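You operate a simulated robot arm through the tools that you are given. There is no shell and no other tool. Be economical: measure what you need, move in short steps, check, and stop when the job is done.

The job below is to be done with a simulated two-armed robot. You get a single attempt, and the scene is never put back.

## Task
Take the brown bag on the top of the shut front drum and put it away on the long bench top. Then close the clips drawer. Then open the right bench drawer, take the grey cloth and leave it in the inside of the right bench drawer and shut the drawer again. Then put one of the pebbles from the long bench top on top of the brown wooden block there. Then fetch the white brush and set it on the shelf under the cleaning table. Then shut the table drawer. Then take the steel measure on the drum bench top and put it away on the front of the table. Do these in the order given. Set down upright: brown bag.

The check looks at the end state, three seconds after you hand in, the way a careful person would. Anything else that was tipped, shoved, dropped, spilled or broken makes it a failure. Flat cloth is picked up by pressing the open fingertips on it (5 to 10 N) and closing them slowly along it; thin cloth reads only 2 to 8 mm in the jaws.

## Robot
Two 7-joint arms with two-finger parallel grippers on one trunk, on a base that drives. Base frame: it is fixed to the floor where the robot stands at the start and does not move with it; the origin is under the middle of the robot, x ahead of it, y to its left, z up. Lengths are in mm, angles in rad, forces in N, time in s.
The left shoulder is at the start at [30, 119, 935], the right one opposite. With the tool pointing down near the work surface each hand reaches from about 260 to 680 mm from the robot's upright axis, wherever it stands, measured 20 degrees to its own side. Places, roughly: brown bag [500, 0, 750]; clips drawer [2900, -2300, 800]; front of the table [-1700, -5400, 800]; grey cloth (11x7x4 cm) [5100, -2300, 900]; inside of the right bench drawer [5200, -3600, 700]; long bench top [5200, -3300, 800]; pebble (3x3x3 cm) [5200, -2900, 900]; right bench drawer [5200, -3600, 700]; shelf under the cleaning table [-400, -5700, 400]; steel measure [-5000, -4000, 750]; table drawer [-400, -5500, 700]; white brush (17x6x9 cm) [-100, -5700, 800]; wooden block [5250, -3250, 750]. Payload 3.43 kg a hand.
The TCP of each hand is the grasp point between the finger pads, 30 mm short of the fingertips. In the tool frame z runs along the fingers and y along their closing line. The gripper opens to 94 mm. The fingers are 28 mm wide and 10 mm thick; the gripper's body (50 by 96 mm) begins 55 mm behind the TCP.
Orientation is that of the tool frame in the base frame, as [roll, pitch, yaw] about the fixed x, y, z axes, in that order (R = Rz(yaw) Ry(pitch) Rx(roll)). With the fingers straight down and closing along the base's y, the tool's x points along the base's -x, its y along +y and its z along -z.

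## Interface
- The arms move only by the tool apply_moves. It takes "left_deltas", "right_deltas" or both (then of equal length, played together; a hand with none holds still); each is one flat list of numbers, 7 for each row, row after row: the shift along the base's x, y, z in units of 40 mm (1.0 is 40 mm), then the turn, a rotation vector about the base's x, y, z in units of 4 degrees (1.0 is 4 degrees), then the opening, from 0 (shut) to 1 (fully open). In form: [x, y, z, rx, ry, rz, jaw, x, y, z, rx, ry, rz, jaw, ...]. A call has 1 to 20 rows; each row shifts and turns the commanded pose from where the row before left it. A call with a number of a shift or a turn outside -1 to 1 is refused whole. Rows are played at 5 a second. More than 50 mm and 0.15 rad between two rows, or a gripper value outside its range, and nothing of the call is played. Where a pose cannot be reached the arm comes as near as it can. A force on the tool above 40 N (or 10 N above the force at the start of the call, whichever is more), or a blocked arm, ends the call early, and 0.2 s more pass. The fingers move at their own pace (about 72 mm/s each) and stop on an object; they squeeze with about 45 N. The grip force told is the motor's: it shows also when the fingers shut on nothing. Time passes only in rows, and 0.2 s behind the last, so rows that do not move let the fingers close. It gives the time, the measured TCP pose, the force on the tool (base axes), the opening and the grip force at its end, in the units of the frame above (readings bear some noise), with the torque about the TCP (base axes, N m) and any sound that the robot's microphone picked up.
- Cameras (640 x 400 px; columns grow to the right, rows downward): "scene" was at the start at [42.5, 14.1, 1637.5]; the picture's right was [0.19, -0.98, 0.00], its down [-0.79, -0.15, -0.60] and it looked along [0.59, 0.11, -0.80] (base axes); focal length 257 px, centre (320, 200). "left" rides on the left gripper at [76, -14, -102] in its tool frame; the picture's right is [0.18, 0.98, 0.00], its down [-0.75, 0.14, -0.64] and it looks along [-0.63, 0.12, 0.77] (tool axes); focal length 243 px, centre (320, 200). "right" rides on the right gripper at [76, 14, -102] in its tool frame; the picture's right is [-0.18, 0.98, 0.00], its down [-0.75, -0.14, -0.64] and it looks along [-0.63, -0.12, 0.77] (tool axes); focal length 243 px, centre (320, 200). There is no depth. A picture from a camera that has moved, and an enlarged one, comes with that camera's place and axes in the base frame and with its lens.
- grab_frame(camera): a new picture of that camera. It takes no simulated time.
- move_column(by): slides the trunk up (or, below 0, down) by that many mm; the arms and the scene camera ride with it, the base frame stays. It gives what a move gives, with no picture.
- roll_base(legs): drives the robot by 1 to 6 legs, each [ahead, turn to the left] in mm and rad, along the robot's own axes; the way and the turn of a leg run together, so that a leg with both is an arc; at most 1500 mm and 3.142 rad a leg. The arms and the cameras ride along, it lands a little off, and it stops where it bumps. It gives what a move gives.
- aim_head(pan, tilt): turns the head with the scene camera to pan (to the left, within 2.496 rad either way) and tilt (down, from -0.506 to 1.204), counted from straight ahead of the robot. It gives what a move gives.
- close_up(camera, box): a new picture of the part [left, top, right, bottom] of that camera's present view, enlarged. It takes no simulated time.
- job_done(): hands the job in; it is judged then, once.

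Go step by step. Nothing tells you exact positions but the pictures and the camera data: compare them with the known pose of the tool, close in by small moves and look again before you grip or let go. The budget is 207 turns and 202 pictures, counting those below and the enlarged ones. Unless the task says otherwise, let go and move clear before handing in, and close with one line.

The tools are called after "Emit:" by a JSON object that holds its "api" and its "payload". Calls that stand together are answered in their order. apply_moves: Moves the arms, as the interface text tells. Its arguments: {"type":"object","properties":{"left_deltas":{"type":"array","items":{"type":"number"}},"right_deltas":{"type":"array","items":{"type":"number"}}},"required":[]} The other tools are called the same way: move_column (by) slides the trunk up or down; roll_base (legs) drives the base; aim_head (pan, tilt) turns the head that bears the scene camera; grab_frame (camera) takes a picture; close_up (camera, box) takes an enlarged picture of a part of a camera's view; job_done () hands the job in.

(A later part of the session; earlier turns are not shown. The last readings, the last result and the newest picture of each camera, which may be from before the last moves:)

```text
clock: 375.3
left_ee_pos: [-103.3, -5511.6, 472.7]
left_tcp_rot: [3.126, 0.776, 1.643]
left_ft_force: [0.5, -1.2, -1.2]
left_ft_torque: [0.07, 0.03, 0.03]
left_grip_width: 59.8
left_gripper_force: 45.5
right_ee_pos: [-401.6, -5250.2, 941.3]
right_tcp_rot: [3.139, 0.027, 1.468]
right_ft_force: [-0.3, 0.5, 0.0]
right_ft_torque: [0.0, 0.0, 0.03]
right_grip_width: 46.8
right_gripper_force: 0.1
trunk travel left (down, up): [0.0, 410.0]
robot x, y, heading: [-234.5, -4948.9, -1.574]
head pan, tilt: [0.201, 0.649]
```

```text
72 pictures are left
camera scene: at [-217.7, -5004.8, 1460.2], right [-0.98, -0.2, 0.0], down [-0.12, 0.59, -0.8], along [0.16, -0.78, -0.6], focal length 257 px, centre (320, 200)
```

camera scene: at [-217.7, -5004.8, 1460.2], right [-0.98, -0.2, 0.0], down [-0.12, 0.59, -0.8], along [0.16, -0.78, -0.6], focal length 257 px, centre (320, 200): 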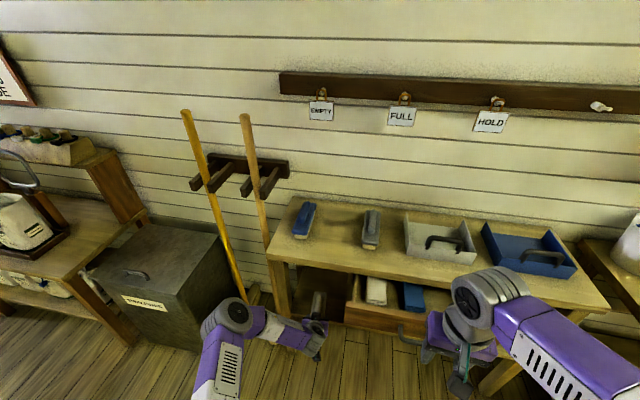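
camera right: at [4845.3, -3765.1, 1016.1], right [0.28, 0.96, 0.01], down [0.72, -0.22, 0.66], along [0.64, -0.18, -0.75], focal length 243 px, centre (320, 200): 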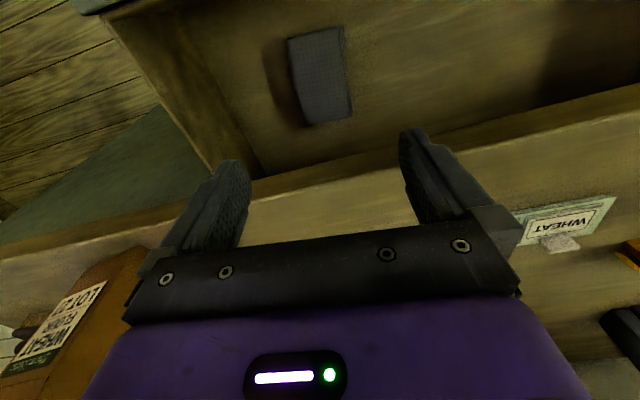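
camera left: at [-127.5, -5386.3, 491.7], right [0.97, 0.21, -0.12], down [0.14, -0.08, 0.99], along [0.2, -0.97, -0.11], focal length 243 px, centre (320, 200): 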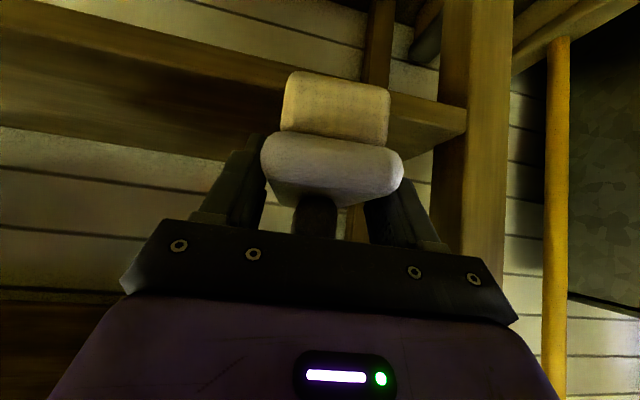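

Emit:
{"api": "apply_moves", "payload": {"left_deltas": [0, -0.8, 0, 0, 0, 0, 0, 0, -0.8, 0, 0, 0, 0, 0, 0, -0.85, 0, 0, 0, 0, 0, 0, 0, -0.2, 0, 0, 0, 0, 0, 0, 0, 0, 0, 0, 0]}}

Emit:
{"api": "grab_frame", "payload": {"camera": "left"}}

Emit:
{"api": "close_up", "payload": {"camera": "scene", "box": [240, 220, 400, 370]}}

```text
clock: 376.5
left_ee_pos: [-101.2, -5608.6, 464.3]
left_tcp_rot: [3.128, 0.774, 1.647]
left_ft_force: [-0.1, -0.2, -2.0]
left_ft_torque: [0.07, 0.0, -0.02]
left_grip_width: 59.6
left_gripper_force: 45.0
right_ee_pos: [-401.1, -5248.9, 941.2]
right_tcp_rot: [3.138, 0.03, 1.468]
right_ft_force: [-0.5, -0.4, -0.1]
right_ft_torque: [-0.02, 0.0, -0.01]
right_grip_width: 47.1
right_gripper_force: 0.2
trunk travel left (down, up): [0.0, 410.0]
robot x, y, heading: [-237.4, -4952.1, -1.573]
head pan, tilt: [0.201, 0.649]
```

```text
71 pictures are left
camera left: at [-127.1, -5483.1, 484.3], right [0.97, 0.21, -0.12], down [0.14, -0.08, 0.99], along [0.2, -0.97, -0.11], focal length 243 px, centre (320, 200)
```

left: 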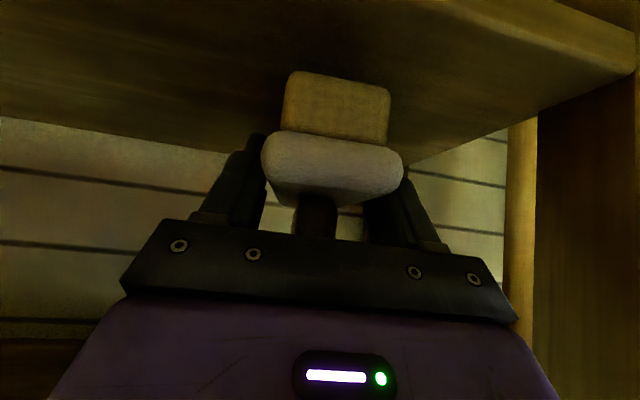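

```text
2.67 times, centred on (320, 295) of scene
camera zoom: at [-217.7, -5004.4, 1460.2], right [-0.98, -0.2, 0.0], down [-0.12, 0.59, -0.8], along [0.16, -0.78, -0.6], focal length 686 px, centre (320, -53)
```

zoom: 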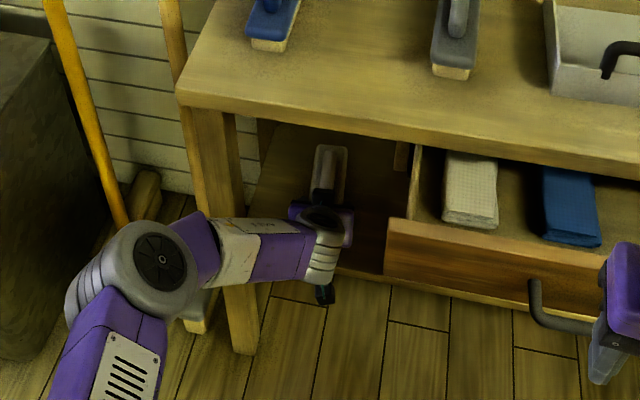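

Emit:
{"api": "apply_moves", "payload": {"left_deltas": [0, 0, -0.25, 0, 0, 0, 0, 0, 0, -0.2, 0, 0, 0, 0, 0, 0, 0, 0, 0, 0, 0]}}

Emit:
{"api": "apply_moves", "payload": {"left_deltas": [0, 0, -0.15, 0, 0, 0, 0, 0, 0, 0, 0, 0, 0, 0]}}

Emit:
{"api": "apply_moves", "payload": {"left_deltas": [0, 0, -0.15, 0, 0, 0, 0, 0, 0, 0, 0, 0, 0, 0]}}

Emit:
{"api": "apply_moves", "payload": {"left_deltas": [0, 0, -0.13, 0, 0, 0, 0, 0, 0, 0, 0, 0, 0, 0]}}

```text
clock: 377.3
left_ee_pos: [-102.3, -5609.3, 446.8]
left_tcp_rot: [3.127, 0.773, 1.646]
left_ft_force: [0.3, -0.1, -2.3]
left_ft_torque: [0.06, 0.05, 0.0]
left_grip_width: 59.7
left_gripper_force: 45.7
right_ee_pos: [-401.1, -5248.7, 940.8]
right_tcp_rot: [3.137, 0.028, 1.468]
right_ft_force: [-0.7, -0.5, 0.1]
right_ft_torque: [0.01, 0.0, 0.0]
right_grip_width: 47.3
right_gripper_force: 0.2
trunk travel left (down, up): [0.0, 410.0]
robot x, y, heading: [-235.4, -4949.8, -1.572]
head pan, tilt: [0.201, 0.649]
```

```text
clock: 377.9
left_ee_pos: [-102.4, -5611.4, 443.7]
left_tcp_rot: [3.128, 0.781, 1.646]
left_ft_force: [0.4, 1.9, 15.8]
left_ft_torque: [0.54, 0.43, -0.04]
left_grip_width: 59.6
left_gripper_force: 44.5
right_ee_pos: [-401.6, -5246.9, 941.9]
right_tcp_rot: [3.139, 0.029, 1.468]
right_ft_force: [0.0, 0.1, -0.3]
right_ft_torque: [0.0, -0.04, -0.01]
right_grip_width: 47.1
right_gripper_force: 0.0
trunk travel left (down, up): [0.0, 410.0]
robot x, y, heading: [-230.2, -4945.4, -1.571]
head pan, tilt: [0.201, 0.649]
```

```text
clock: 378.5
left_ee_pos: [-101.7, -5611.7, 439.3]
left_tcp_rot: [3.124, 0.784, 1.643]
left_ft_force: [-0.5, -0.6, 32.7]
left_ft_torque: [-0.3, 0.22, -0.15]
left_grip_width: 60.0
left_gripper_force: 45.4
right_ee_pos: [-403.0, -5245.9, 943.0]
right_tcp_rot: [3.139, 0.031, 1.468]
right_ft_force: [0.5, 1.2, -0.4]
right_ft_torque: [0.03, 0.01, 0.03]
right_grip_width: 46.8
right_gripper_force: 0.2
trunk travel left (down, up): [0.0, 410.0]
robot x, y, heading: [-239.2, -4952.0, -1.575]
head pan, tilt: [0.201, 0.649]
```

```text
clock: 379.1
left_ee_pos: [-103.4, -5611.1, 433.7]
left_tcp_rot: [3.126, 0.781, 1.646]
left_ft_force: [-0.3, -0.4, 34.0]
left_ft_torque: [0.32, 0.28, 0.09]
left_grip_width: 60.1
left_gripper_force: 44.6
right_ee_pos: [-401.7, -5246.9, 942.5]
right_tcp_rot: [3.138, 0.031, 1.468]
right_ft_force: [-0.4, -0.4, -0.4]
right_ft_torque: [0.0, 0.04, 0.01]
right_grip_width: 46.9
right_gripper_force: 0.0
trunk travel left (down, up): [0.0, 410.0]
robot x, y, heading: [-234.0, -4947.9, -1.572]
head pan, tilt: [0.201, 0.649]
```

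Emit:
{"api": "apply_moves", "payload": {"left_deltas": [0, 0, 0.05, 0, 0, 0, 0, 0, 0, 0, 0, 0, 0, 0.8, 0, 0, 0, 0, 0, 0, 1, 0, 0, 0, 0, 0, 0, 1, 0, 0.25, 0.25, 0, 0, 0, 1, 0, 0.45, 0.45, 0, 0, 0, 1, 0, 0.5, 0.4, 0, 0, 0, 1, 0, 0.6, 0.2, 0, 0, 0, 1, 0, 0.8, 0, 0, 0, 0, 1]}}

Emit:
{"api": "grab_frame", "payload": {"camera": "left"}}

Emit:
{"api": "close_up", "payload": {"camera": "scene", "box": [240, 220, 400, 370]}}

```text
clock: 381.1
left_ee_pos: [-101.2, -5503.1, 482.3]
left_tcp_rot: [3.127, 0.774, 1.647]
left_ft_force: [-0.5, -0.6, -0.3]
left_ft_torque: [0.04, -0.02, -0.01]
left_grip_width: 94.2
left_gripper_force: 0.0
right_ee_pos: [-401.4, -5249.1, 942.1]
right_tcp_rot: [3.138, 0.03, 1.468]
right_ft_force: [0.4, 0.2, 1.2]
right_ft_torque: [0.02, -0.01, -0.01]
right_grip_width: 47.0
right_gripper_force: 0.0
trunk travel left (down, up): [0.0, 410.0]
robot x, y, heading: [-237.0, -4944.8, -1.569]
head pan, tilt: [0.201, 0.649]
```

```text
69 pictures are left
camera left: at [-126.7, -5378.6, 501.6], right [0.97, 0.22, -0.12], down [0.14, -0.08, 0.99], along [0.2, -0.97, -0.1], focal length 243 px, centre (320, 200)
```

left: 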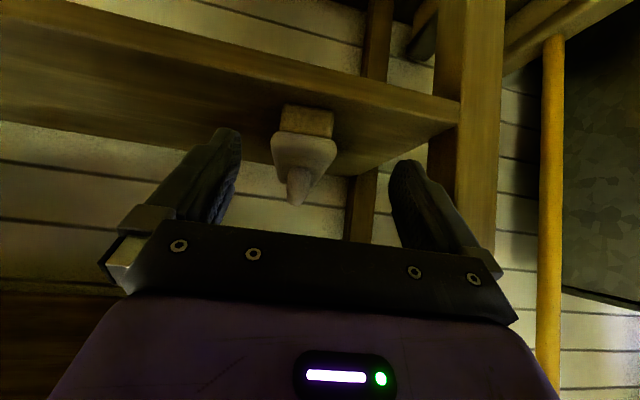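

```text
2.67 times, centred on (320, 295) of scene
camera zoom: at [-217.7, -5004.1, 1460.2], right [-0.98, -0.2, 0.0], down [-0.12, 0.59, -0.8], along [0.16, -0.78, -0.6], focal length 686 px, centre (320, -53)
```

zoom: 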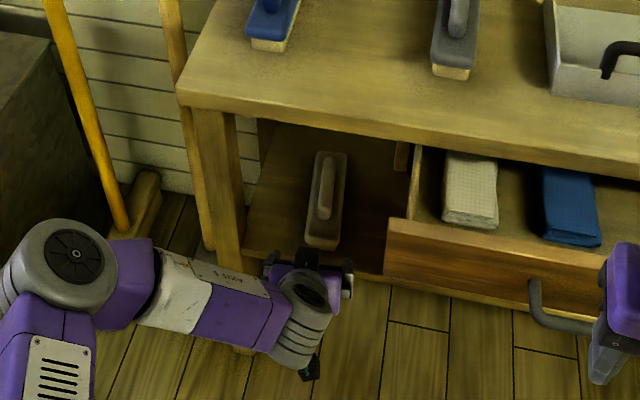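

Brush stands on the shelf. Now back out, raise the trunk, and line up a fist for the table drawer.

Emit:
{"api": "roll_base", "payload": {"legs": [[-260, 0]]}}

Emit:
{"api": "move_column", "payload": {"by": 200}}

Emit:
{"api": "apply_moves", "payload": {"left_deltas": [0, 0, 0, -1, 0, 0, 0, 0, 0, 0, -1, 0, 0, 0, 0, 0, 0, -1, 0, 0, 0, 0, 0, 0, -1, 0, 0, 0, 0, 0, 0, -1, 0, 0, 0, 0, 0, 0, -1, 0, 0, 0, 0, 0, 0, -1, 0, 0, 0, 0, 0, 0, -1, 0, 0, 0]}}

Emit:
{"api": "roll_base", "payload": {"legs": [[0, -1.57], [225, 0], [0, 1.57]]}}

Emit:
{"api": "aim_head", "payload": {"pan": 0.0, "tilt": 0.75}}

Emit:
{"api": "grab_frame", "payload": {"camera": "scene"}}

Emit:
{"api": "grab_frame", "payload": {"camera": "left"}}

```text
clock: 383.0
left_ee_pos: [-102.2, -5241.1, 482.8]
left_tcp_rot: [3.128, 0.773, 1.645]
left_ft_force: [0.0, -0.3, 0.1]
left_ft_torque: [0.01, -0.02, -0.01]
left_grip_width: 94.1
left_gripper_force: 0.1
right_ee_pos: [-400.2, -4984.7, 940.9]
right_tcp_rot: [3.138, 0.03, 1.467]
right_ft_force: [-0.6, 0.9, -0.2]
right_ft_torque: [-0.02, 0.02, -0.01]
right_grip_width: 46.8
right_gripper_force: 0.0
trunk travel left (down, up): [0.0, 410.0]
robot x, y, heading: [-233.9, -4685.0, -1.571]
head pan, tilt: [0.201, 0.649]
```

```text
clock: 385.2
left_ee_pos: [-102.5, -5241.2, 681.7]
left_tcp_rot: [3.126, 0.776, 1.646]
left_ft_force: [0.8, -0.4, 0.1]
left_ft_torque: [0.0, 0.04, -0.02]
left_grip_width: 93.7
left_gripper_force: 0.0
right_ee_pos: [-401.8, -4985.3, 1141.4]
right_tcp_rot: [3.139, 0.028, 1.468]
right_ft_force: [-0.3, -0.6, 0.1]
right_ft_torque: [-0.01, 0.02, -0.01]
right_grip_width: 47.3
right_gripper_force: 0.1
trunk travel left (down, up): [-200.0, 210.0]
robot x, y, heading: [-239.8, -4683.8, -1.569]
head pan, tilt: [0.201, 0.649]
```

```text
clock: 387.0
left_ee_pos: [-144.0, -5219.4, 654.2]
left_tcp_rot: [-3.133, 1.1, 1.657]
left_ft_force: [0.7, -0.2, 0.1]
left_ft_torque: [-0.03, -0.01, 0.0]
left_grip_width: 0.1
left_gripper_force: 33.3
left hand out of reach, approached as far as the arm can: row 1, 2, 3, 4, 7, 8
right_ee_pos: [-401.3, -4985.4, 1141.7]
right_tcp_rot: [3.138, 0.029, 1.469]
right_ft_force: [0.3, 0.1, 0.2]
right_ft_torque: [-0.02, -0.01, 0.02]
right_grip_width: 47.4
right_gripper_force: 0.1
trunk travel left (down, up): [-200.0, 210.0]
robot x, y, heading: [-235.3, -4684.2, -1.567]
head pan, tilt: [0.201, 0.649]
```

```text
clock: 396.2
left_ee_pos: [-389.9, -5222.5, 656.5]
left_tcp_rot: [-3.137, 1.099, 1.619]
left_ft_force: [0.3, -0.3, 0.4]
left_ft_torque: [0.0, -0.02, 0.02]
left_grip_width: 0.0
left_gripper_force: 33.1
right_ee_pos: [-638.1, -4980.2, 1141.2]
right_tcp_rot: [3.138, 0.03, 1.431]
right_ft_force: [0.1, 0.4, 0.1]
right_ft_torque: [0.02, -0.02, -0.01]
right_grip_width: 47.1
right_gripper_force: 0.0
trunk travel left (down, up): [-200.0, 210.0]
robot x, y, heading: [-461.3, -4686.1, -1.606]
head pan, tilt: [0.201, 0.649]
```

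```text
clock: 397.0
left_ee_pos: [-390.1, -5222.1, 655.4]
left_tcp_rot: [-3.135, 1.1, 1.62]
left_ft_force: [-0.1, 0.5, -0.2]
left_ft_torque: [-0.01, 0.0, 0.0]
left_grip_width: 0.0
left_gripper_force: 33.3
right_ee_pos: [-639.2, -4979.0, 1141.0]
right_tcp_rot: [3.139, 0.029, 1.433]
right_ft_force: [0.4, 0.1, -0.3]
right_ft_torque: [-0.02, 0.01, 0.02]
right_grip_width: 46.8
right_gripper_force: 0.0
trunk travel left (down, up): [-200.0, 210.0]
robot x, y, heading: [-461.3, -4687.8, -1.608]
head pan, tilt: [0.0, 0.75]
```

```text
67 pictures are left
camera scene: at [-463.3, -4739.1, 1651.6], right [-1.0, 0.04, 0.0], down [0.03, 0.68, -0.73], along [-0.03, -0.73, -0.68], focal length 257 px, centre (320, 200)
```

scene: 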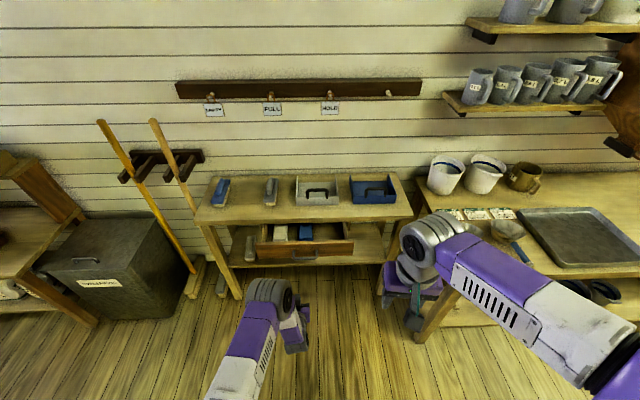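

```text
66 pictures are left
camera left: at [-409.5, -5096.8, 633.3], right [0.98, 0.13, -0.17], down [0.13, 0.24, 0.96], along [0.16, -0.96, 0.21], focal length 243 px, centre (320, 200)
```

left: 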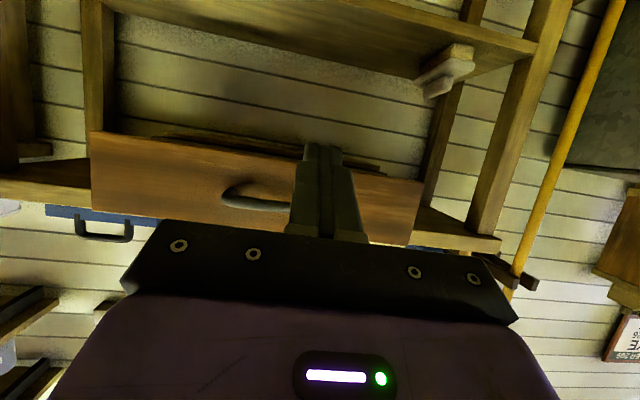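

Emit:
{"api": "apply_moves", "payload": {"left_deltas": [0.3, -0.8, 0.2, 0, 0, 0, 0, 0.3, -0.8, 0.2, 0, 0, 0, 0, 0, 0, 0, 0, 0, 0, 0, 0, 0, 0, 0, 0, 0, 0]}}

Emit:
{"api": "grab_frame", "payload": {"camera": "left"}}

```text
clock: 398.0
left_ee_pos: [-371.5, -5288.7, 672.8]
left_tcp_rot: [3.135, 1.1, 1.617]
left_ft_force: [0.9, 0.4, -0.3]
left_ft_torque: [-0.02, 0.02, 0.04]
left_grip_width: 0.2
left_gripper_force: 32.9
left hand out of reach, approached as far as the arm can: row 2
right_ee_pos: [-639.2, -4981.4, 1140.8]
right_tcp_rot: [3.138, 0.03, 1.431]
right_ft_force: [-0.6, -0.7, 1.2]
right_ft_torque: [0.0, -0.03, -0.04]
right_grip_width: 47.2
right_gripper_force: 0.1
trunk travel left (down, up): [-200.0, 210.0]
robot x, y, heading: [-459.7, -4685.7, -1.61]
head pan, tilt: [0.0, 0.75]
```

```text
65 pictures are left
camera left: at [-392.2, -5163.5, 650.4], right [0.98, 0.13, -0.16], down [0.13, 0.24, 0.96], along [0.17, -0.96, 0.21], focal length 243 px, centre (320, 200)
```

left: 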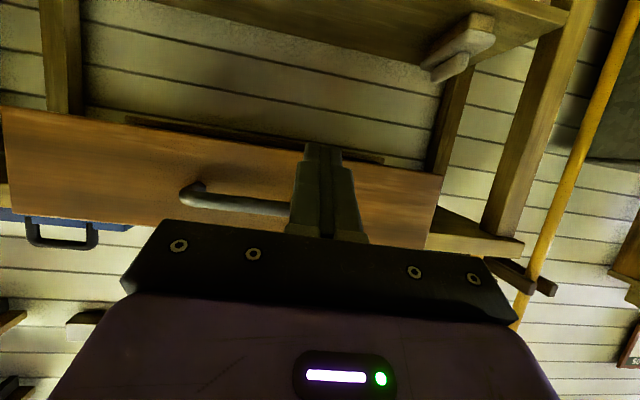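

Emit:
{"api": "apply_moves", "payload": {"left_deltas": [0.78, 0, 0.5, 0, 0, 0, 0, 0.78, 0, 0.5, 0, 0, 0, 0, 0, 0, 0, 0, 0, 0, 0, 0, 0, 0, 0, 0, 0, 0]}}

Emit:
{"api": "close_up", "payload": {"camera": "scene", "box": [200, 210, 400, 350]}}

```text
clock: 399.0
left_ee_pos: [-356.3, -5296.4, 717.7]
left_tcp_rot: [3.115, 1.095, 1.614]
left_ft_force: [0.5, 0.7, 0.3]
left_ft_torque: [0.02, 0.02, -0.01]
left_grip_width: 0.1
left_gripper_force: 33.7
left hand out of reach, approached as far as the arm can: row 1, 2
right_ee_pos: [-638.6, -4979.6, 1141.3]
right_tcp_rot: [3.136, 0.03, 1.432]
right_ft_force: [-0.4, -0.6, -0.4]
right_ft_torque: [-0.04, -0.01, -0.02]
right_grip_width: 47.0
right_gripper_force: 0.0
trunk travel left (down, up): [-200.0, 210.0]
robot x, y, heading: [-462.7, -4687.7, -1.609]
head pan, tilt: [0.0, 0.75]
```

```text
2.86 times, centred on (300, 280) of scene
camera zoom: at [-463.3, -4739.0, 1651.6], right [-1.0, 0.04, 0.0], down [0.03, 0.68, -0.73], along [-0.03, -0.73, -0.68], focal length 735 px, centre (377, -29)
```

zoom: 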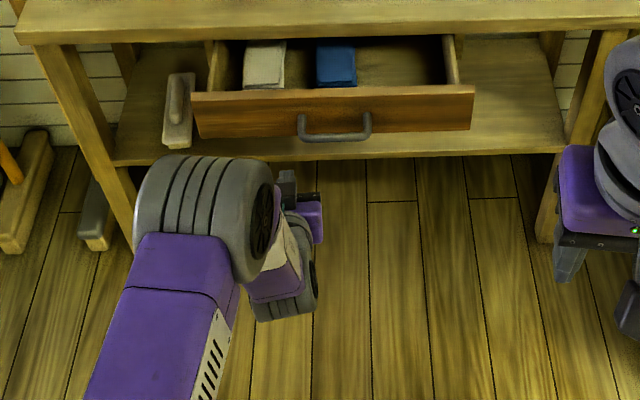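

Emit:
{"api": "roll_base", "payload": {"legs": [[0, 0.065], [180, 0]]}}

Emit:
{"api": "close_up", "payload": {"camera": "scene", "box": [200, 190, 400, 330]}}

Emit:
{"api": "grab_frame", "payload": {"camera": "left"}}

```text
clock: 400.9
left_ee_pos: [-310.3, -5465.5, 717.3]
left_tcp_rot: [3.116, 1.095, 1.681]
left_ft_force: [0.5, 0.1, -0.1]
left_ft_torque: [0.01, -0.01, -0.02]
left_grip_width: 0.0
left_gripper_force: 32.9
right_ee_pos: [-613.0, -5169.0, 1141.6]
right_tcp_rot: [3.137, 0.029, 1.5]
right_ft_force: [-0.7, -0.1, 0.2]
right_ft_torque: [0.03, 0.0, -0.01]
right_grip_width: 47.1
right_gripper_force: 0.1
trunk travel left (down, up): [-200.0, 210.0]
robot x, y, heading: [-456.1, -4860.8, -1.54]
head pan, tilt: [0.0, 0.75]
```

```text
2.86 times, centred on (300, 260) of scene
camera zoom: at [-454.5, -4918.0, 1651.6], right [-1.0, -0.03, 0.0], down [-0.02, 0.68, -0.73], along [0.02, -0.73, -0.68], focal length 735 px, centre (377, 29)
```

zoom: 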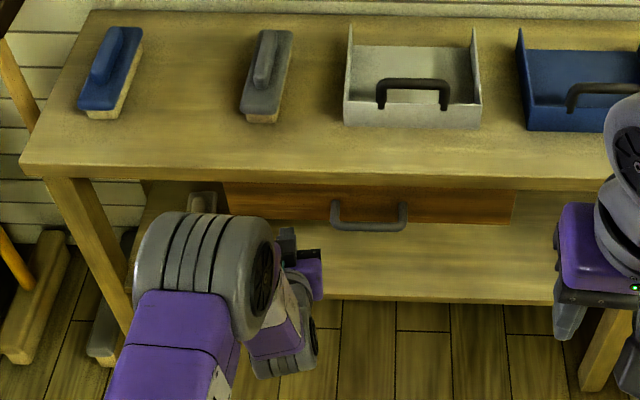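

```text
62 pictures are left
camera left: at [-339.7, -5342.2, 695.1], right [0.96, 0.22, -0.15], down [0.1, 0.24, 0.97], along [0.24, -0.95, 0.21], focal length 243 px, centre (320, 200)
```

left: 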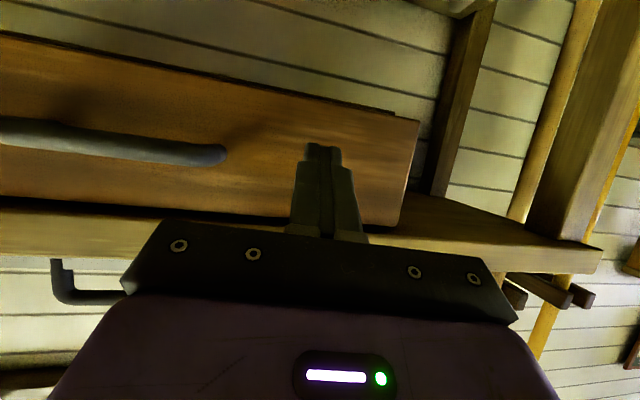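

Emit:
{"api": "apply_moves", "payload": {"left_deltas": [0, -0.25, 0, 0, 0, 0, 0, 0, -0.25, 0, 0, 0, 0, 0, 0, -0.25, 0, 0, 0, 0, 0, 0, -0.2, 0, 0, 0, 0, 0]}}

Emit:
{"api": "grab_frame", "payload": {"camera": "left"}}

```text
clock: 401.9
left_ee_pos: [-309.4, -5505.2, 718.1]
left_tcp_rot: [3.115, 1.097, 1.683]
left_ft_force: [0.5, 0.1, 0.7]
left_ft_torque: [-0.02, 0.02, 0.02]
left_grip_width: 0.0
left_gripper_force: 32.7
right_ee_pos: [-611.5, -5169.3, 1141.2]
right_tcp_rot: [3.137, 0.029, 1.5]
right_ft_force: [0.6, -0.5, 0.3]
right_ft_torque: [-0.01, -0.01, 0.0]
right_grip_width: 46.7
right_gripper_force: 0.0
trunk travel left (down, up): [-200.0, 210.0]
robot x, y, heading: [-453.8, -4863.8, -1.536]
head pan, tilt: [0.0, 0.75]
```

```text
61 pictures are left
camera left: at [-339.6, -5380.6, 695.9], right [0.96, 0.22, -0.15], down [0.1, 0.24, 0.97], along [0.24, -0.95, 0.21], focal length 243 px, centre (320, 200)
```

left: 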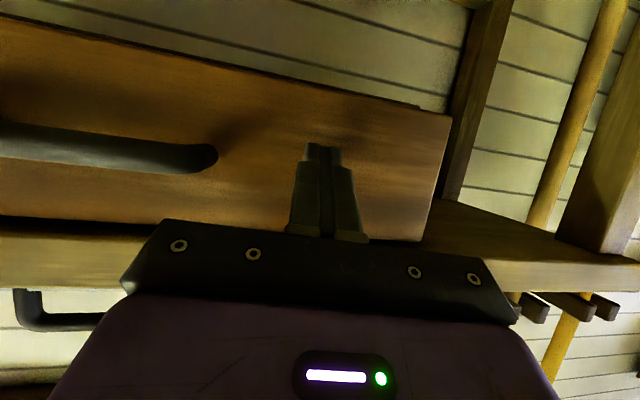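

The drawer coasted in; its front is now about flush. I'll press it gently to confirm it's fully shut.

Emit:
{"api": "apply_moves", "payload": {"left_deltas": [0, -0.15, 0, 0, 0, 0, 0, 0, -0.1, 0, 0, 0, 0, 0, 0, -0.1, 0, 0, 0, 0, 0, 0, -0.1, 0, 0, 0, 0, 0, 0, -0.1, 0, 0, 0, 0, 0, 0, -0.1, 0, 0, 0, 0, 0, 0, -0.1, 0, 0, 0, 0, 0]}}

Emit:
{"api": "grab_frame", "payload": {"camera": "left"}}

Emit:
{"api": "close_up", "payload": {"camera": "scene", "box": [200, 190, 400, 330]}}

```text
clock: 402.6
left_ee_pos: [-308.9, -5508.0, 717.8]
left_tcp_rot: [3.113, 1.092, 1.68]
left_ft_force: [1.2, 23.5, 16.4]
left_ft_torque: [-0.48, 0.07, -0.14]
left_grip_width: 0.0
left_gripper_force: 33.1
right_ee_pos: [-612.3, -5164.7, 1142.3]
right_tcp_rot: [3.137, 0.032, 1.501]
right_ft_force: [-0.4, 0.1, -0.6]
right_ft_torque: [0.0, 0.0, 0.01]
right_grip_width: 47.2
right_gripper_force: 0.1
trunk travel left (down, up): [-200.0, 210.0]
robot x, y, heading: [-459.3, -4864.1, -1.538]
head pan, tilt: [0.0, 0.75]
stopped in row 3 (left hand): the force on the tool passed its limit at 43 N (the readings are from after the stop); the commanded pose is now the measured one
```

```text
60 pictures are left
camera left: at [-339.8, -5384.2, 696.5], right [0.96, 0.22, -0.15], down [0.1, 0.24, 0.97], along [0.25, -0.95, 0.21], focal length 243 px, centre (320, 200)
```

left: 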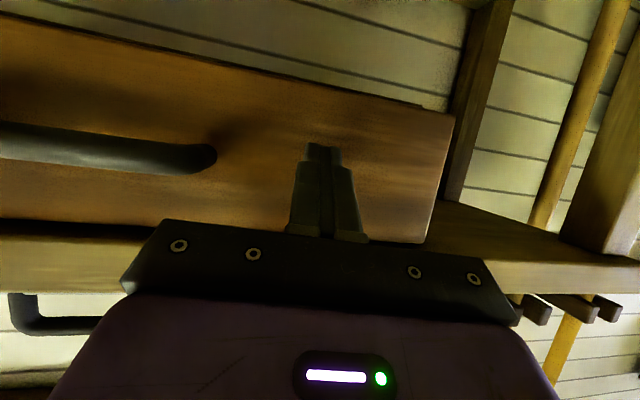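

```text
2.86 times, centred on (300, 260) of scene
camera zoom: at [-454.9, -4910.9, 1652.0], right [-1.0, -0.03, 0.0], down [-0.02, 0.68, -0.73], along [0.02, -0.73, -0.68], focal length 735 px, centre (377, 29)
```

zoom: 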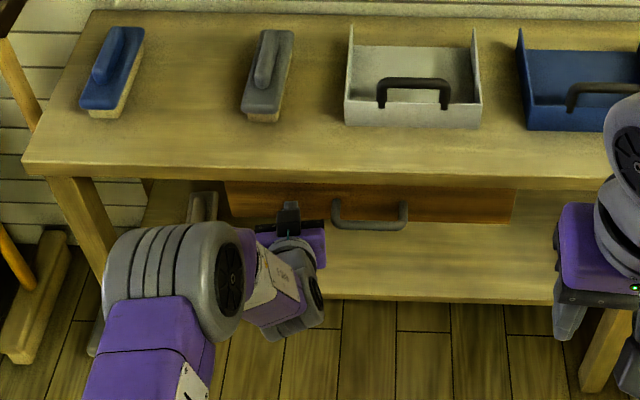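

Emit:
{"api": "apply_moves", "payload": {"left_deltas": [0, 0.1, 0, 0, 0, 0, 0, 0, 0.3, 0, 0, 0, 0, 0, 0, 0.5, 0, 0, 0, 0, 0]}}

Emit:
{"api": "roll_base", "payload": {"legs": [[-350, 0]]}}

Emit:
{"api": "aim_head", "payload": {"pan": 0.1, "tilt": 0.6}}

Emit:
{"api": "close_up", "payload": {"camera": "scene", "box": [180, 150, 460, 330]}}

Emit:
{"api": "aim_head", "payload": {"pan": -1.0, "tilt": 0.4}}

Emit:
{"api": "grab_frame", "payload": {"camera": "scene"}}

```text
clock: 403.4
left_ee_pos: [-309.9, -5476.3, 714.3]
left_tcp_rot: [3.114, 1.09, 1.682]
left_ft_force: [0.7, 0.2, 0.3]
left_ft_torque: [-0.01, 0.01, 0.03]
left_grip_width: 0.1
left_gripper_force: 32.5
right_ee_pos: [-612.9, -5167.6, 1140.4]
right_tcp_rot: [3.139, 0.027, 1.501]
right_ft_force: [-0.7, 1.1, 0.0]
right_ft_torque: [0.02, -0.03, -0.02]
right_grip_width: 47.0
right_gripper_force: 0.0
trunk travel left (down, up): [-200.0, 210.0]
robot x, y, heading: [-455.9, -4867.0, -1.54]
head pan, tilt: [0.0, 0.75]
```

```text
clock: 405.6
left_ee_pos: [-320.2, -5125.7, 714.6]
left_tcp_rot: [3.113, 1.087, 1.683]
left_ft_force: [0.5, 0.2, 0.4]
left_ft_torque: [0.0, 0.01, 0.02]
left_grip_width: 0.0
left_gripper_force: 33.4
right_ee_pos: [-623.2, -4819.6, 1141.3]
right_tcp_rot: [3.138, 0.03, 1.503]
right_ft_force: [-0.2, 0.6, 0.3]
right_ft_torque: [-0.01, -0.03, 0.01]
right_grip_width: 46.7
right_gripper_force: 0.1
trunk travel left (down, up): [-200.0, 210.0]
robot x, y, heading: [-469.5, -4515.9, -1.545]
head pan, tilt: [0.0, 0.75]
```

```text
clock: 406.3
left_ee_pos: [-320.5, -5125.5, 714.2]
left_tcp_rot: [3.114, 1.088, 1.682]
left_ft_force: [0.8, 0.9, -0.3]
left_ft_torque: [-0.01, 0.03, 0.02]
left_grip_width: 0.3
left_gripper_force: 32.3
right_ee_pos: [-623.2, -4820.9, 1141.3]
right_tcp_rot: [3.138, 0.026, 1.502]
right_ft_force: [0.8, 0.4, -0.4]
right_ft_torque: [-0.03, -0.01, 0.03]
right_grip_width: 47.0
right_gripper_force: 0.2
trunk travel left (down, up): [-200.0, 210.0]
robot x, y, heading: [-467.0, -4512.8, -1.536]
head pan, tilt: [0.099, 0.6]
```

```text
2.22 times, centred on (320, 240) of scene
camera zoom: at [-457.0, -4572.4, 1664.4], right [-0.99, -0.13, 0.0], down [-0.08, 0.56, -0.82], along [0.11, -0.82, -0.57], focal length 572 px, centre (320, 111)
```

zoom: 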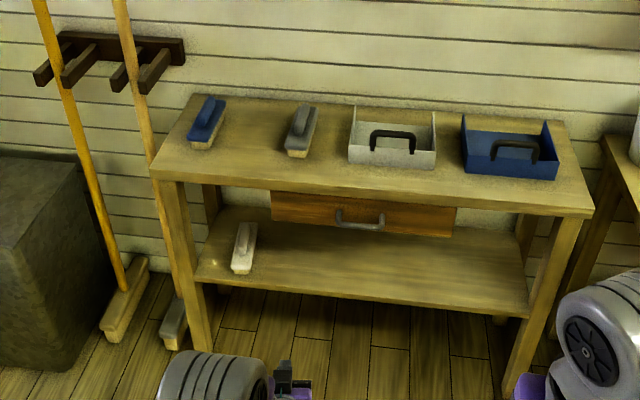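

```text
clock: 407.7
left_ee_pos: [-319.6, -5126.7, 714.4]
left_tcp_rot: [3.114, 1.089, 1.681]
left_ft_force: [0.0, 0.0, -1.2]
left_ft_torque: [0.0, 0.01, 0.02]
left_grip_width: 0.3
left_gripper_force: 32.3
right_ee_pos: [-623.1, -4818.8, 1141.1]
right_tcp_rot: [3.138, 0.027, 1.502]
right_ft_force: [0.3, -0.7, -0.3]
right_ft_torque: [-0.02, 0.01, 0.01]
right_grip_width: 47.0
right_gripper_force: 0.1
trunk travel left (down, up): [-200.0, 210.0]
robot x, y, heading: [-467.4, -4515.5, -1.529]
head pan, tilt: [-1.0, 0.4]
```

```text
57 pictures are left
camera scene: at [-544.9, -4537.4, 1682.7], right [-0.57, 0.82, 0.0], down [0.32, 0.22, -0.92], along [-0.76, -0.52, -0.39], focal length 257 px, centre (320, 200)
```

scene: 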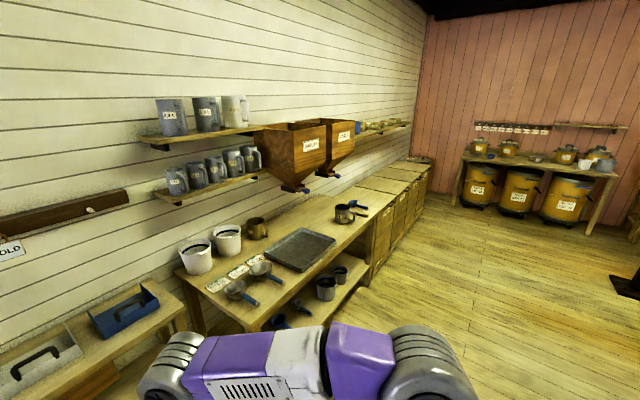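

Table drawer is shut and the brush is on the shelf. Now looking for the steel measure on the far drum bench.

Emit:
{"api": "close_up", "payload": {"camera": "scene", "box": [440, 110, 640, 240]}}

Emit:
{"api": "close_up", "payload": {"camera": "scene", "box": [170, 150, 450, 330]}}

```text
3.08 times, centred on (540, 175) of scene
camera zoom: at [-544.9, -4537.4, 1682.7], right [-0.57, 0.82, 0.0], down [0.32, 0.22, -0.92], along [-0.76, -0.52, -0.39], focal length 792 px, centre (-357, 277)
```

zoom: 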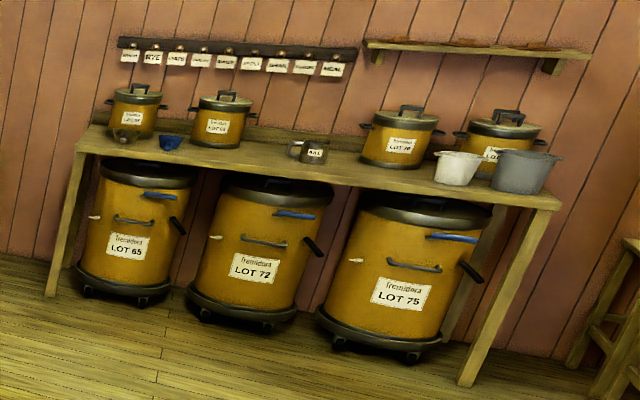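

```text
2.22 times, centred on (310, 240) of scene
camera zoom: at [-544.9, -4537.4, 1682.7], right [-0.57, 0.82, 0.0], down [0.32, 0.22, -0.92], along [-0.76, -0.52, -0.39], focal length 572 px, centre (342, 111)
```

zoom: 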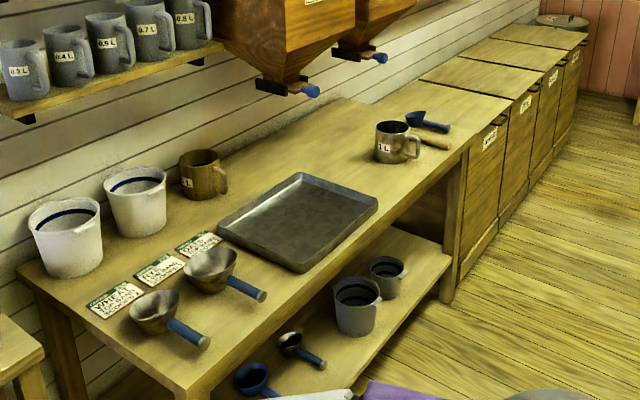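

Emit:
{"api": "apply_moves", "payload": {"left_deltas": [0.1, 0.1, 0.45, 0.975, 0, 0, 0.5, 0.1, 0.1, 0.45, 0.975, 0, 0, 0.5, 0.1, 0.1, 0.45, 0.975, 0, 0, 0.5, 0.1, 0.1, 0.45, 0.975, 0, 0, 0.5, 0.1, 0.1, 0.45, 0.975, 0, 0, 0.5, 0.1, 0.1, 0.45, 0.975, 0, 0, 0.5, 0.1, 0.1, 0.45, 0.975, 0, 0, 0.5, 0.1, 0.1, 0.45, 0.975, 0, 0, 0.5, 0.1, 0.1, 0.45, 0.975, 0, 0, 0.5, 0.1, 0.1, 0.45, 0.975, 0, 0, 0.5, 0.1, 0.1, 0.45, 0.975, 0, 0, 0.5, 0.1, 0.1, 0.45, 0.975, 0, 0, 0.5, 0.1, 0.1, 0.45, 0.975, 0, 0, 0.5, 0.1, 0.1, 0.45, 0.975, 0, 0, 0.5, 0.1, 0.1, 0.45, 0.975, 0, 0, 0.5, 0.1, 0.1, 0.45, 0.975, 0, 0, 0.5]}}

Emit:
{"api": "roll_base", "payload": {"legs": [[0, -1.68], [1500, 0], [1400, 0]]}}

Emit:
{"api": "aim_head", "payload": {"pan": 0.0, "tilt": 0.4}}

Emit:
{"api": "grab_frame", "payload": {"camera": "scene"}}

```text
clock: 411.1
left_ee_pos: [-255.4, -5060.7, 1004.3]
left_tcp_rot: [3.013, 0.0, 1.623]
left_ft_force: [-0.5, -0.3, 0.6]
left_ft_torque: [0.02, 0.0, 0.0]
left_grip_width: 47.1
left_gripper_force: 0.1
right_ee_pos: [-623.8, -4819.6, 1141.3]
right_tcp_rot: [3.139, 0.028, 1.504]
right_ft_force: [0.9, -0.6, -0.1]
right_ft_torque: [0.0, -0.03, 0.01]
right_grip_width: 47.0
right_gripper_force: 0.1
trunk travel left (down, up): [-200.0, 210.0]
robot x, y, heading: [-465.0, -4516.7, -1.534]
head pan, tilt: [-1.0, 0.4]
```

```text
clock: 428.9
left_ee_pos: [-3877.0, -4543.3, 1002.9]
left_tcp_rot: [3.014, 0.002, -0.029]
left_ft_force: [0.5, -0.5, 0.8]
left_ft_torque: [0.04, -0.03, 0.02]
left_grip_width: 46.9
left_gripper_force: 0.1
right_ee_pos: [-3605.0, -4196.3, 1141.2]
right_tcp_rot: [3.139, 0.028, -0.149]
right_ft_force: [0.8, 0.2, -0.6]
right_ft_torque: [-0.01, 0.01, 0.01]
right_grip_width: 47.1
right_gripper_force: 0.0
trunk travel left (down, up): [-200.0, 210.0]
robot x, y, heading: [-3309.7, -4378.2, 3.097]
head pan, tilt: [-1.0, 0.4]
```

```text
clock: 430.1
left_ee_pos: [-3877.0, -4543.7, 1004.2]
left_tcp_rot: [3.013, 0.002, -0.03]
left_ft_force: [-0.6, -0.3, -1.1]
left_ft_torque: [0.01, -0.02, 0.03]
left_grip_width: 47.1
left_gripper_force: 0.0
right_ee_pos: [-3605.3, -4197.6, 1141.1]
right_tcp_rot: [3.139, 0.029, -0.15]
right_ft_force: [-0.2, -0.2, 0.2]
right_ft_torque: [-0.05, 0.01, 0.0]
right_grip_width: 47.1
right_gripper_force: 0.0
trunk travel left (down, up): [-200.0, 210.0]
robot x, y, heading: [-3310.9, -4376.2, 3.094]
head pan, tilt: [0.0, 0.4]
```

```text
54 pictures are left
camera scene: at [-3376.6, -4373.5, 1682.7], right [0.05, 1.0, 0.0], down [0.39, -0.02, -0.92], along [-0.92, 0.04, -0.39], focal length 257 px, centre (320, 200)
```

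scene: 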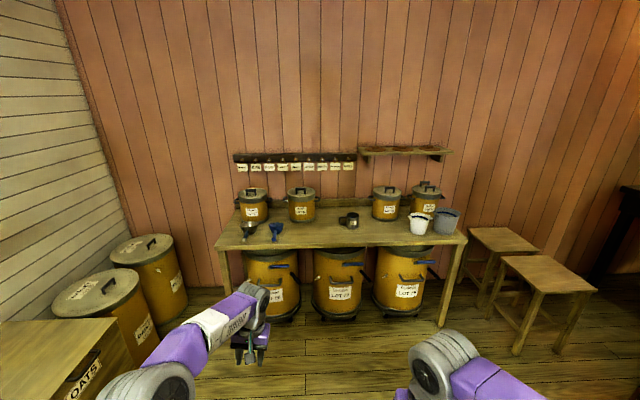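

Emit:
{"api": "close_up", "payload": {"camera": "scene", "box": [230, 180, 470, 330]}}

```text
2.67 times, centred on (350, 255) of scene
camera zoom: at [-3376.6, -4373.5, 1682.7], right [0.05, 1.0, 0.0], down [0.39, -0.02, -0.92], along [-0.92, 0.04, -0.39], focal length 686 px, centre (240, 53)
```

zoom: 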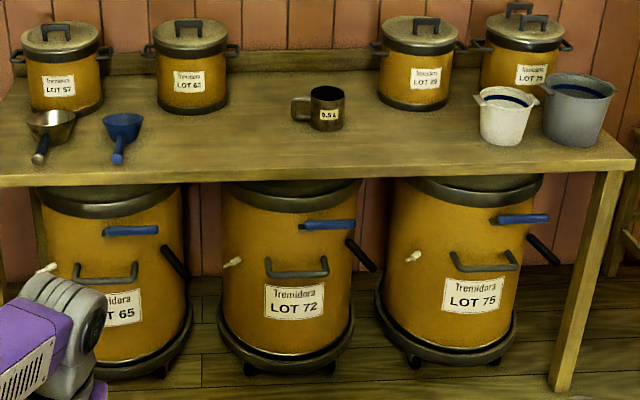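

Emit:
{"api": "apply_moves", "payload": {"left_deltas": [0.9, 0, 0.3, 0, 0, 0, 0.5, 0.9, 0, 0.3, 0, 0, 0, 0.5, 0.9, 0, 0.3, 0, 0, 0, 0.5, 0.9, 0, 0.2, 0, 0, 0, 0.5, 0.6, 0, 0, 0, 0, 0, 0.5], "right_deltas": [0, 0, -0.5, 0, 0, 0, 1, 0, 0, -0.5, 0, 0, 0, 1, 0, 0, -0.5, 0, 0, 0, 1, 0, 0, -0.5, 0, 0, 0, 1, 0, 0, -0.5, 0, 0, 0, 1]}}

Emit:
{"api": "roll_base", "payload": {"legs": [[0, -0.075], [1060, 0], [0, 0.12]]}}

Emit:
{"api": "aim_head", "payload": {"pan": -0.2, "tilt": 0.75}}

Emit:
{"api": "grab_frame", "payload": {"camera": "scene"}}

Emit:
{"api": "grab_frame", "payload": {"camera": "right"}}

```text
clock: 431.3
left_ee_pos: [-3708.2, -4544.3, 1046.4]
left_tcp_rot: [3.013, 0.002, -0.028]
left_ft_force: [0.4, 0.7, -0.4]
left_ft_torque: [0.0, -0.01, -0.02]
left_grip_width: 46.9
left_gripper_force: 0.0
right_ee_pos: [-3603.9, -4196.9, 1041.0]
right_tcp_rot: [3.138, 0.03, -0.15]
right_ft_force: [0.5, 0.4, 0.7]
right_ft_torque: [0.0, 0.03, 0.0]
right_grip_width: 93.8
right_gripper_force: 0.1
trunk travel left (down, up): [-200.0, 210.0]
robot x, y, heading: [-3314.1, -4376.5, 3.095]
head pan, tilt: [0.0, 0.4]
```

```text
clock: 437.8
left_ee_pos: [-4745.4, -4427.6, 1046.7]
left_tcp_rot: [3.016, 0.001, 0.01]
left_ft_force: [-0.8, -0.7, -0.7]
left_ft_torque: [0.07, 0.0, 0.01]
left_grip_width: 47.0
left_gripper_force: 0.1
right_ee_pos: [-4653.6, -4075.2, 1041.2]
right_tcp_rot: [3.138, 0.029, -0.11]
right_ft_force: [-0.5, -1.1, 0.0]
right_ft_torque: [-0.02, 0.0, 0.0]
right_grip_width: 93.9
right_gripper_force: 0.0
trunk travel left (down, up): [-200.0, 210.0]
robot x, y, heading: [-4359.2, -4240.7, 3.133]
head pan, tilt: [0.0, 0.4]
```

```text
clock: 438.6
left_ee_pos: [-4743.4, -4426.4, 1046.3]
left_tcp_rot: [3.015, 0.004, 0.01]
left_ft_force: [0.2, 0.9, -0.5]
left_ft_torque: [0.0, 0.0, -0.04]
left_grip_width: 46.8
left_gripper_force: 0.0
right_ee_pos: [-4654.6, -4075.7, 1041.7]
right_tcp_rot: [3.139, 0.027, -0.109]
right_ft_force: [0.4, 0.0, 0.3]
right_ft_torque: [0.0, 0.01, -0.02]
right_grip_width: 94.0
right_gripper_force: 0.1
trunk travel left (down, up): [-200.0, 210.0]
robot x, y, heading: [-4357.1, -4242.1, 3.135]
head pan, tilt: [-0.201, 0.75]
```

```text
52 pictures are left
camera scene: at [-4408.5, -4226.9, 1651.7], right [0.21, 0.98, 0.0], down [0.67, -0.14, -0.73], along [-0.72, 0.15, -0.68], focal length 257 px, centre (320, 200)
```

scene: 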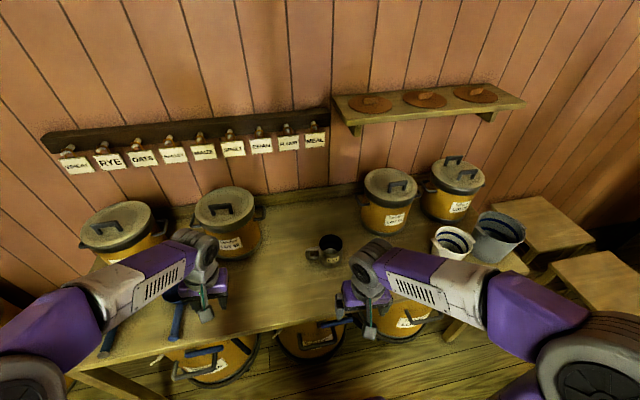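

```text
51 pictures are left
camera right: at [-4577.0, -4097.1, 1142.4], right [-0.29, -0.96, 0.01], down [-0.71, 0.22, 0.66], along [-0.64, 0.19, -0.75], focal length 243 px, centre (320, 200)
```

right: 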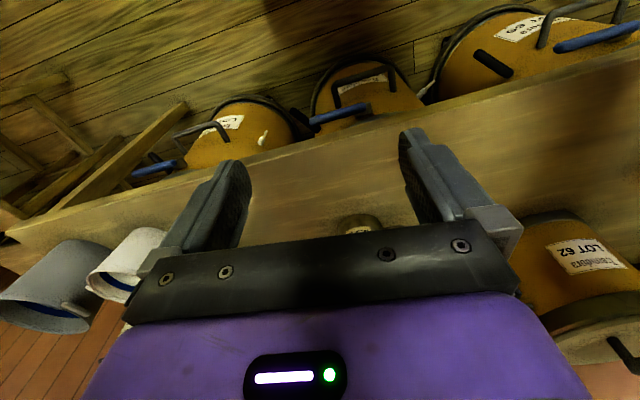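

Emit:
{"api": "close_up", "payload": {"camera": "scene", "box": [280, 210, 380, 290]}}

Emit:
{"api": "apply_moves", "payload": {"right_deltas": [-0.9, -0.1, 0, 0, 0, 0, 1, -0.9, -0.1, 0, 0, 0, 0, 1, -0.9, -0.1, 0, 0, 0, 0, 1, -0.9, -0.1, 0, 0, 0, 0, 1, -0.9, 0, 0, 0, 0, 0, 1, -0.9, 0, 0, 0, 0, 0, 1, 0, 0, 0, 0, 0, 0, 1]}}

Emit:
{"api": "grab_frame", "payload": {"camera": "right"}}

```text
5.00 times, centred on (330, 250) of scene
camera zoom: at [-4408.5, -4226.9, 1651.7], right [0.21, 0.98, 0.0], down [0.67, -0.14, -0.73], along [-0.72, 0.15, -0.68], focal length 1286 px, centre (270, -50)
```

zoom: 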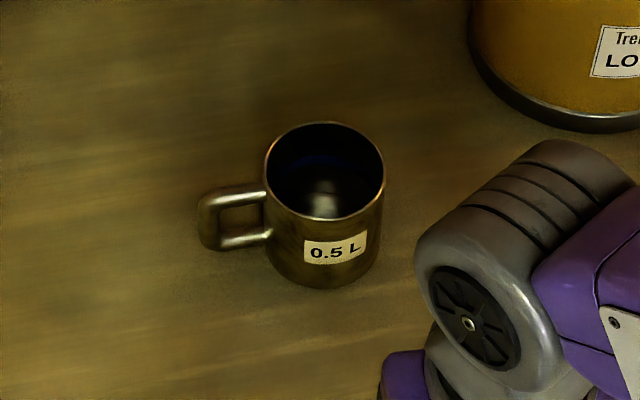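

```text
clock: 440.2
left_ee_pos: [-4742.6, -4426.9, 1046.4]
left_tcp_rot: [3.013, 0.001, 0.012]
left_ft_force: [1.0, 0.0, 0.4]
left_ft_torque: [0.03, 0.01, -0.02]
left_grip_width: 47.1
left_gripper_force: 0.1
right_ee_pos: [-4871.5, -4091.0, 1040.2]
right_tcp_rot: [3.14, 0.029, -0.113]
right_ft_force: [-0.7, -0.4, 0.0]
right_ft_torque: [0.0, 0.05, 0.01]
right_grip_width: 94.2
right_gripper_force: 0.1
trunk travel left (down, up): [-200.0, 210.0]
robot x, y, heading: [-4355.7, -4246.1, 3.134]
head pan, tilt: [-0.201, 0.75]
```

```text
49 pictures are left
camera right: at [-4794.3, -4112.5, 1141.1], right [-0.29, -0.96, 0.01], down [-0.71, 0.22, 0.66], along [-0.64, 0.19, -0.75], focal length 243 px, centre (320, 200)
```

right: 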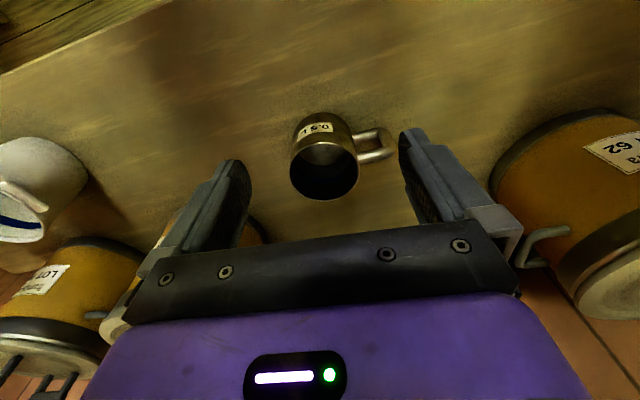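

Emit:
{"api": "apply_moves", "payload": {"right_deltas": [-0.69, 0.44, 0, 0, 0, 0.4, 0.53, -0.69, 0.44, 0, 0, 0, 0.4, 0.53, -0.69, 0.45, -0.5, 0, 0, 0.4, 0.53, -0.69, 0.45, -0.7, 0, 0, 0.4, 0.53, 0, 0, -0.8, 0, 0, 0, 0.53, 0, 0, 0, 0, 0, 0, 0.53]}}

Emit:
{"api": "grab_frame", "payload": {"camera": "right"}}

Emit:
{"api": "close_up", "payload": {"camera": "scene", "box": [280, 190, 400, 290]}}

```text
clock: 441.6
left_ee_pos: [-4745.3, -4426.6, 1046.2]
left_tcp_rot: [3.013, 0.002, 0.011]
left_ft_force: [-0.7, 0.7, -1.3]
left_ft_torque: [0.0, 0.0, -0.02]
left_grip_width: 47.0
left_gripper_force: 0.0
right_ee_pos: [-4980.6, -4018.9, 962.7]
right_tcp_rot: [3.139, 0.029, 0.003]
right_ft_force: [0.7, 0.3, 0.1]
right_ft_torque: [0.0, 0.02, -0.03]
right_grip_width: 49.7
right_gripper_force: 0.1
trunk travel left (down, up): [-200.0, 210.0]
robot x, y, heading: [-4358.4, -4245.5, 3.133]
head pan, tilt: [-0.201, 0.75]
```

```text
48 pictures are left
camera right: at [-4901.3, -4031.9, 1063.5], right [-0.18, -0.98, 0.01], down [-0.74, 0.14, 0.66], along [-0.65, 0.12, -0.75], focal length 243 px, centre (320, 200)
```

right: 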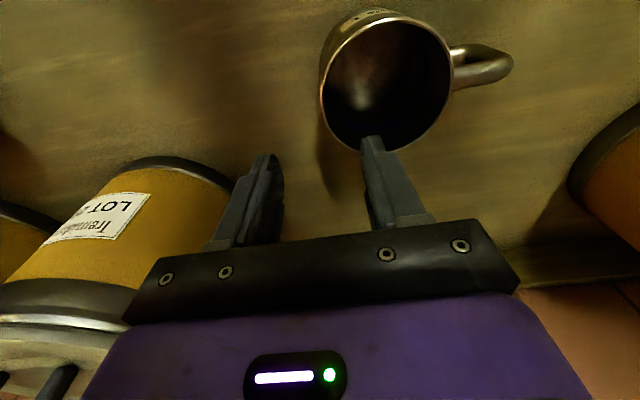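

```text
4.00 times, centred on (340, 240) of scene
camera zoom: at [-4408.5, -4226.8, 1651.6], right [0.21, 0.98, 0.0], down [0.67, -0.14, -0.73], along [-0.72, 0.15, -0.68], focal length 1029 px, centre (240, 40)
```

zoom: 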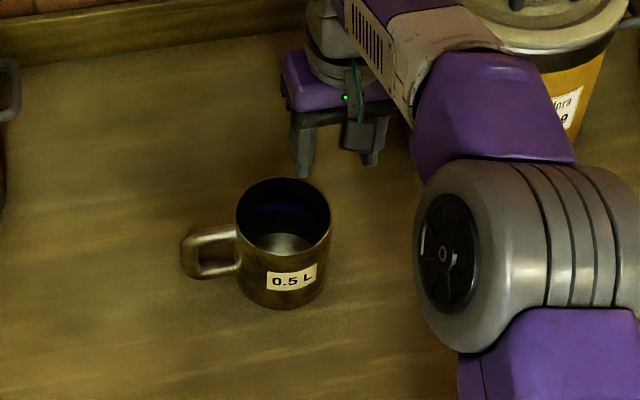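

Emit:
{"api": "apply_moves", "payload": {"right_deltas": [0.45, -0.15, -0.4, 0, 0, 0, 0.53, 0, 0, -0.5, 0, 0, 0, 0.53, 0, 0, 0, 0, 0, 0, 0.53]}}

Emit:
{"api": "grab_frame", "payload": {"camera": "right"}}

Emit:
{"api": "close_up", "payload": {"camera": "scene", "box": [280, 190, 400, 290]}}

```text
clock: 442.4
left_ee_pos: [-4744.3, -4426.6, 1046.2]
left_tcp_rot: [3.015, 0.002, 0.01]
left_ft_force: [-0.7, 0.3, -0.3]
left_ft_torque: [0.01, 0.02, 0.0]
left_grip_width: 46.9
left_gripper_force: 0.1
right_ee_pos: [-4962.7, -4025.1, 925.8]
right_tcp_rot: [3.14, 0.03, 0.001]
right_ft_force: [0.3, -0.3, -1.1]
right_ft_torque: [0.0, 0.01, 0.01]
right_grip_width: 49.7
right_gripper_force: 0.0
trunk travel left (down, up): [-200.0, 210.0]
robot x, y, heading: [-4354.6, -4243.8, 3.134]
head pan, tilt: [-0.201, 0.75]
```

```text
46 pictures are left
camera right: at [-4883.5, -4038.6, 1026.8], right [-0.18, -0.98, 0.01], down [-0.73, 0.14, 0.66], along [-0.65, 0.12, -0.75], focal length 243 px, centre (320, 200)
```

right: 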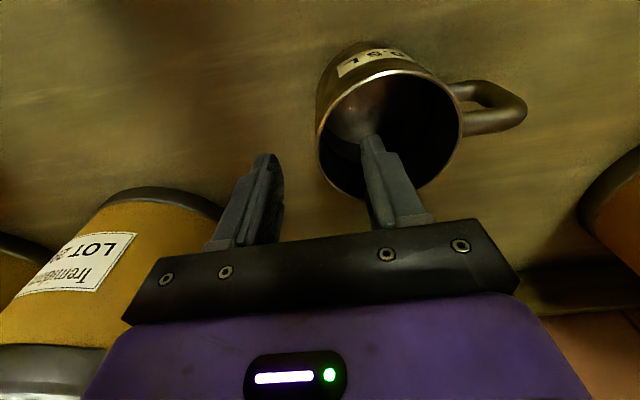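

```text
4.00 times, centred on (340, 240) of scene
camera zoom: at [-4407.9, -4226.9, 1651.7], right [0.21, 0.98, 0.0], down [0.67, -0.14, -0.73], along [-0.72, 0.15, -0.68], focal length 1029 px, centre (240, 40)
```

zoom: 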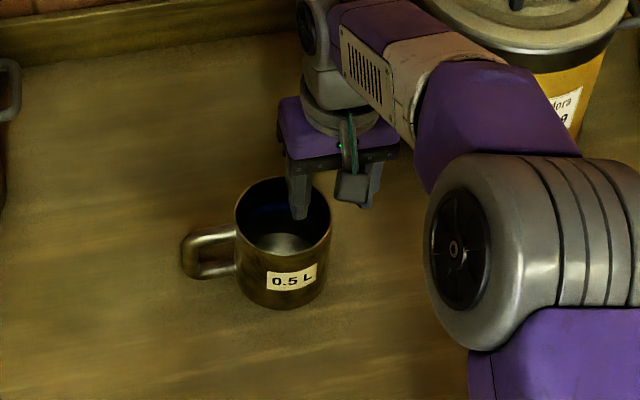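

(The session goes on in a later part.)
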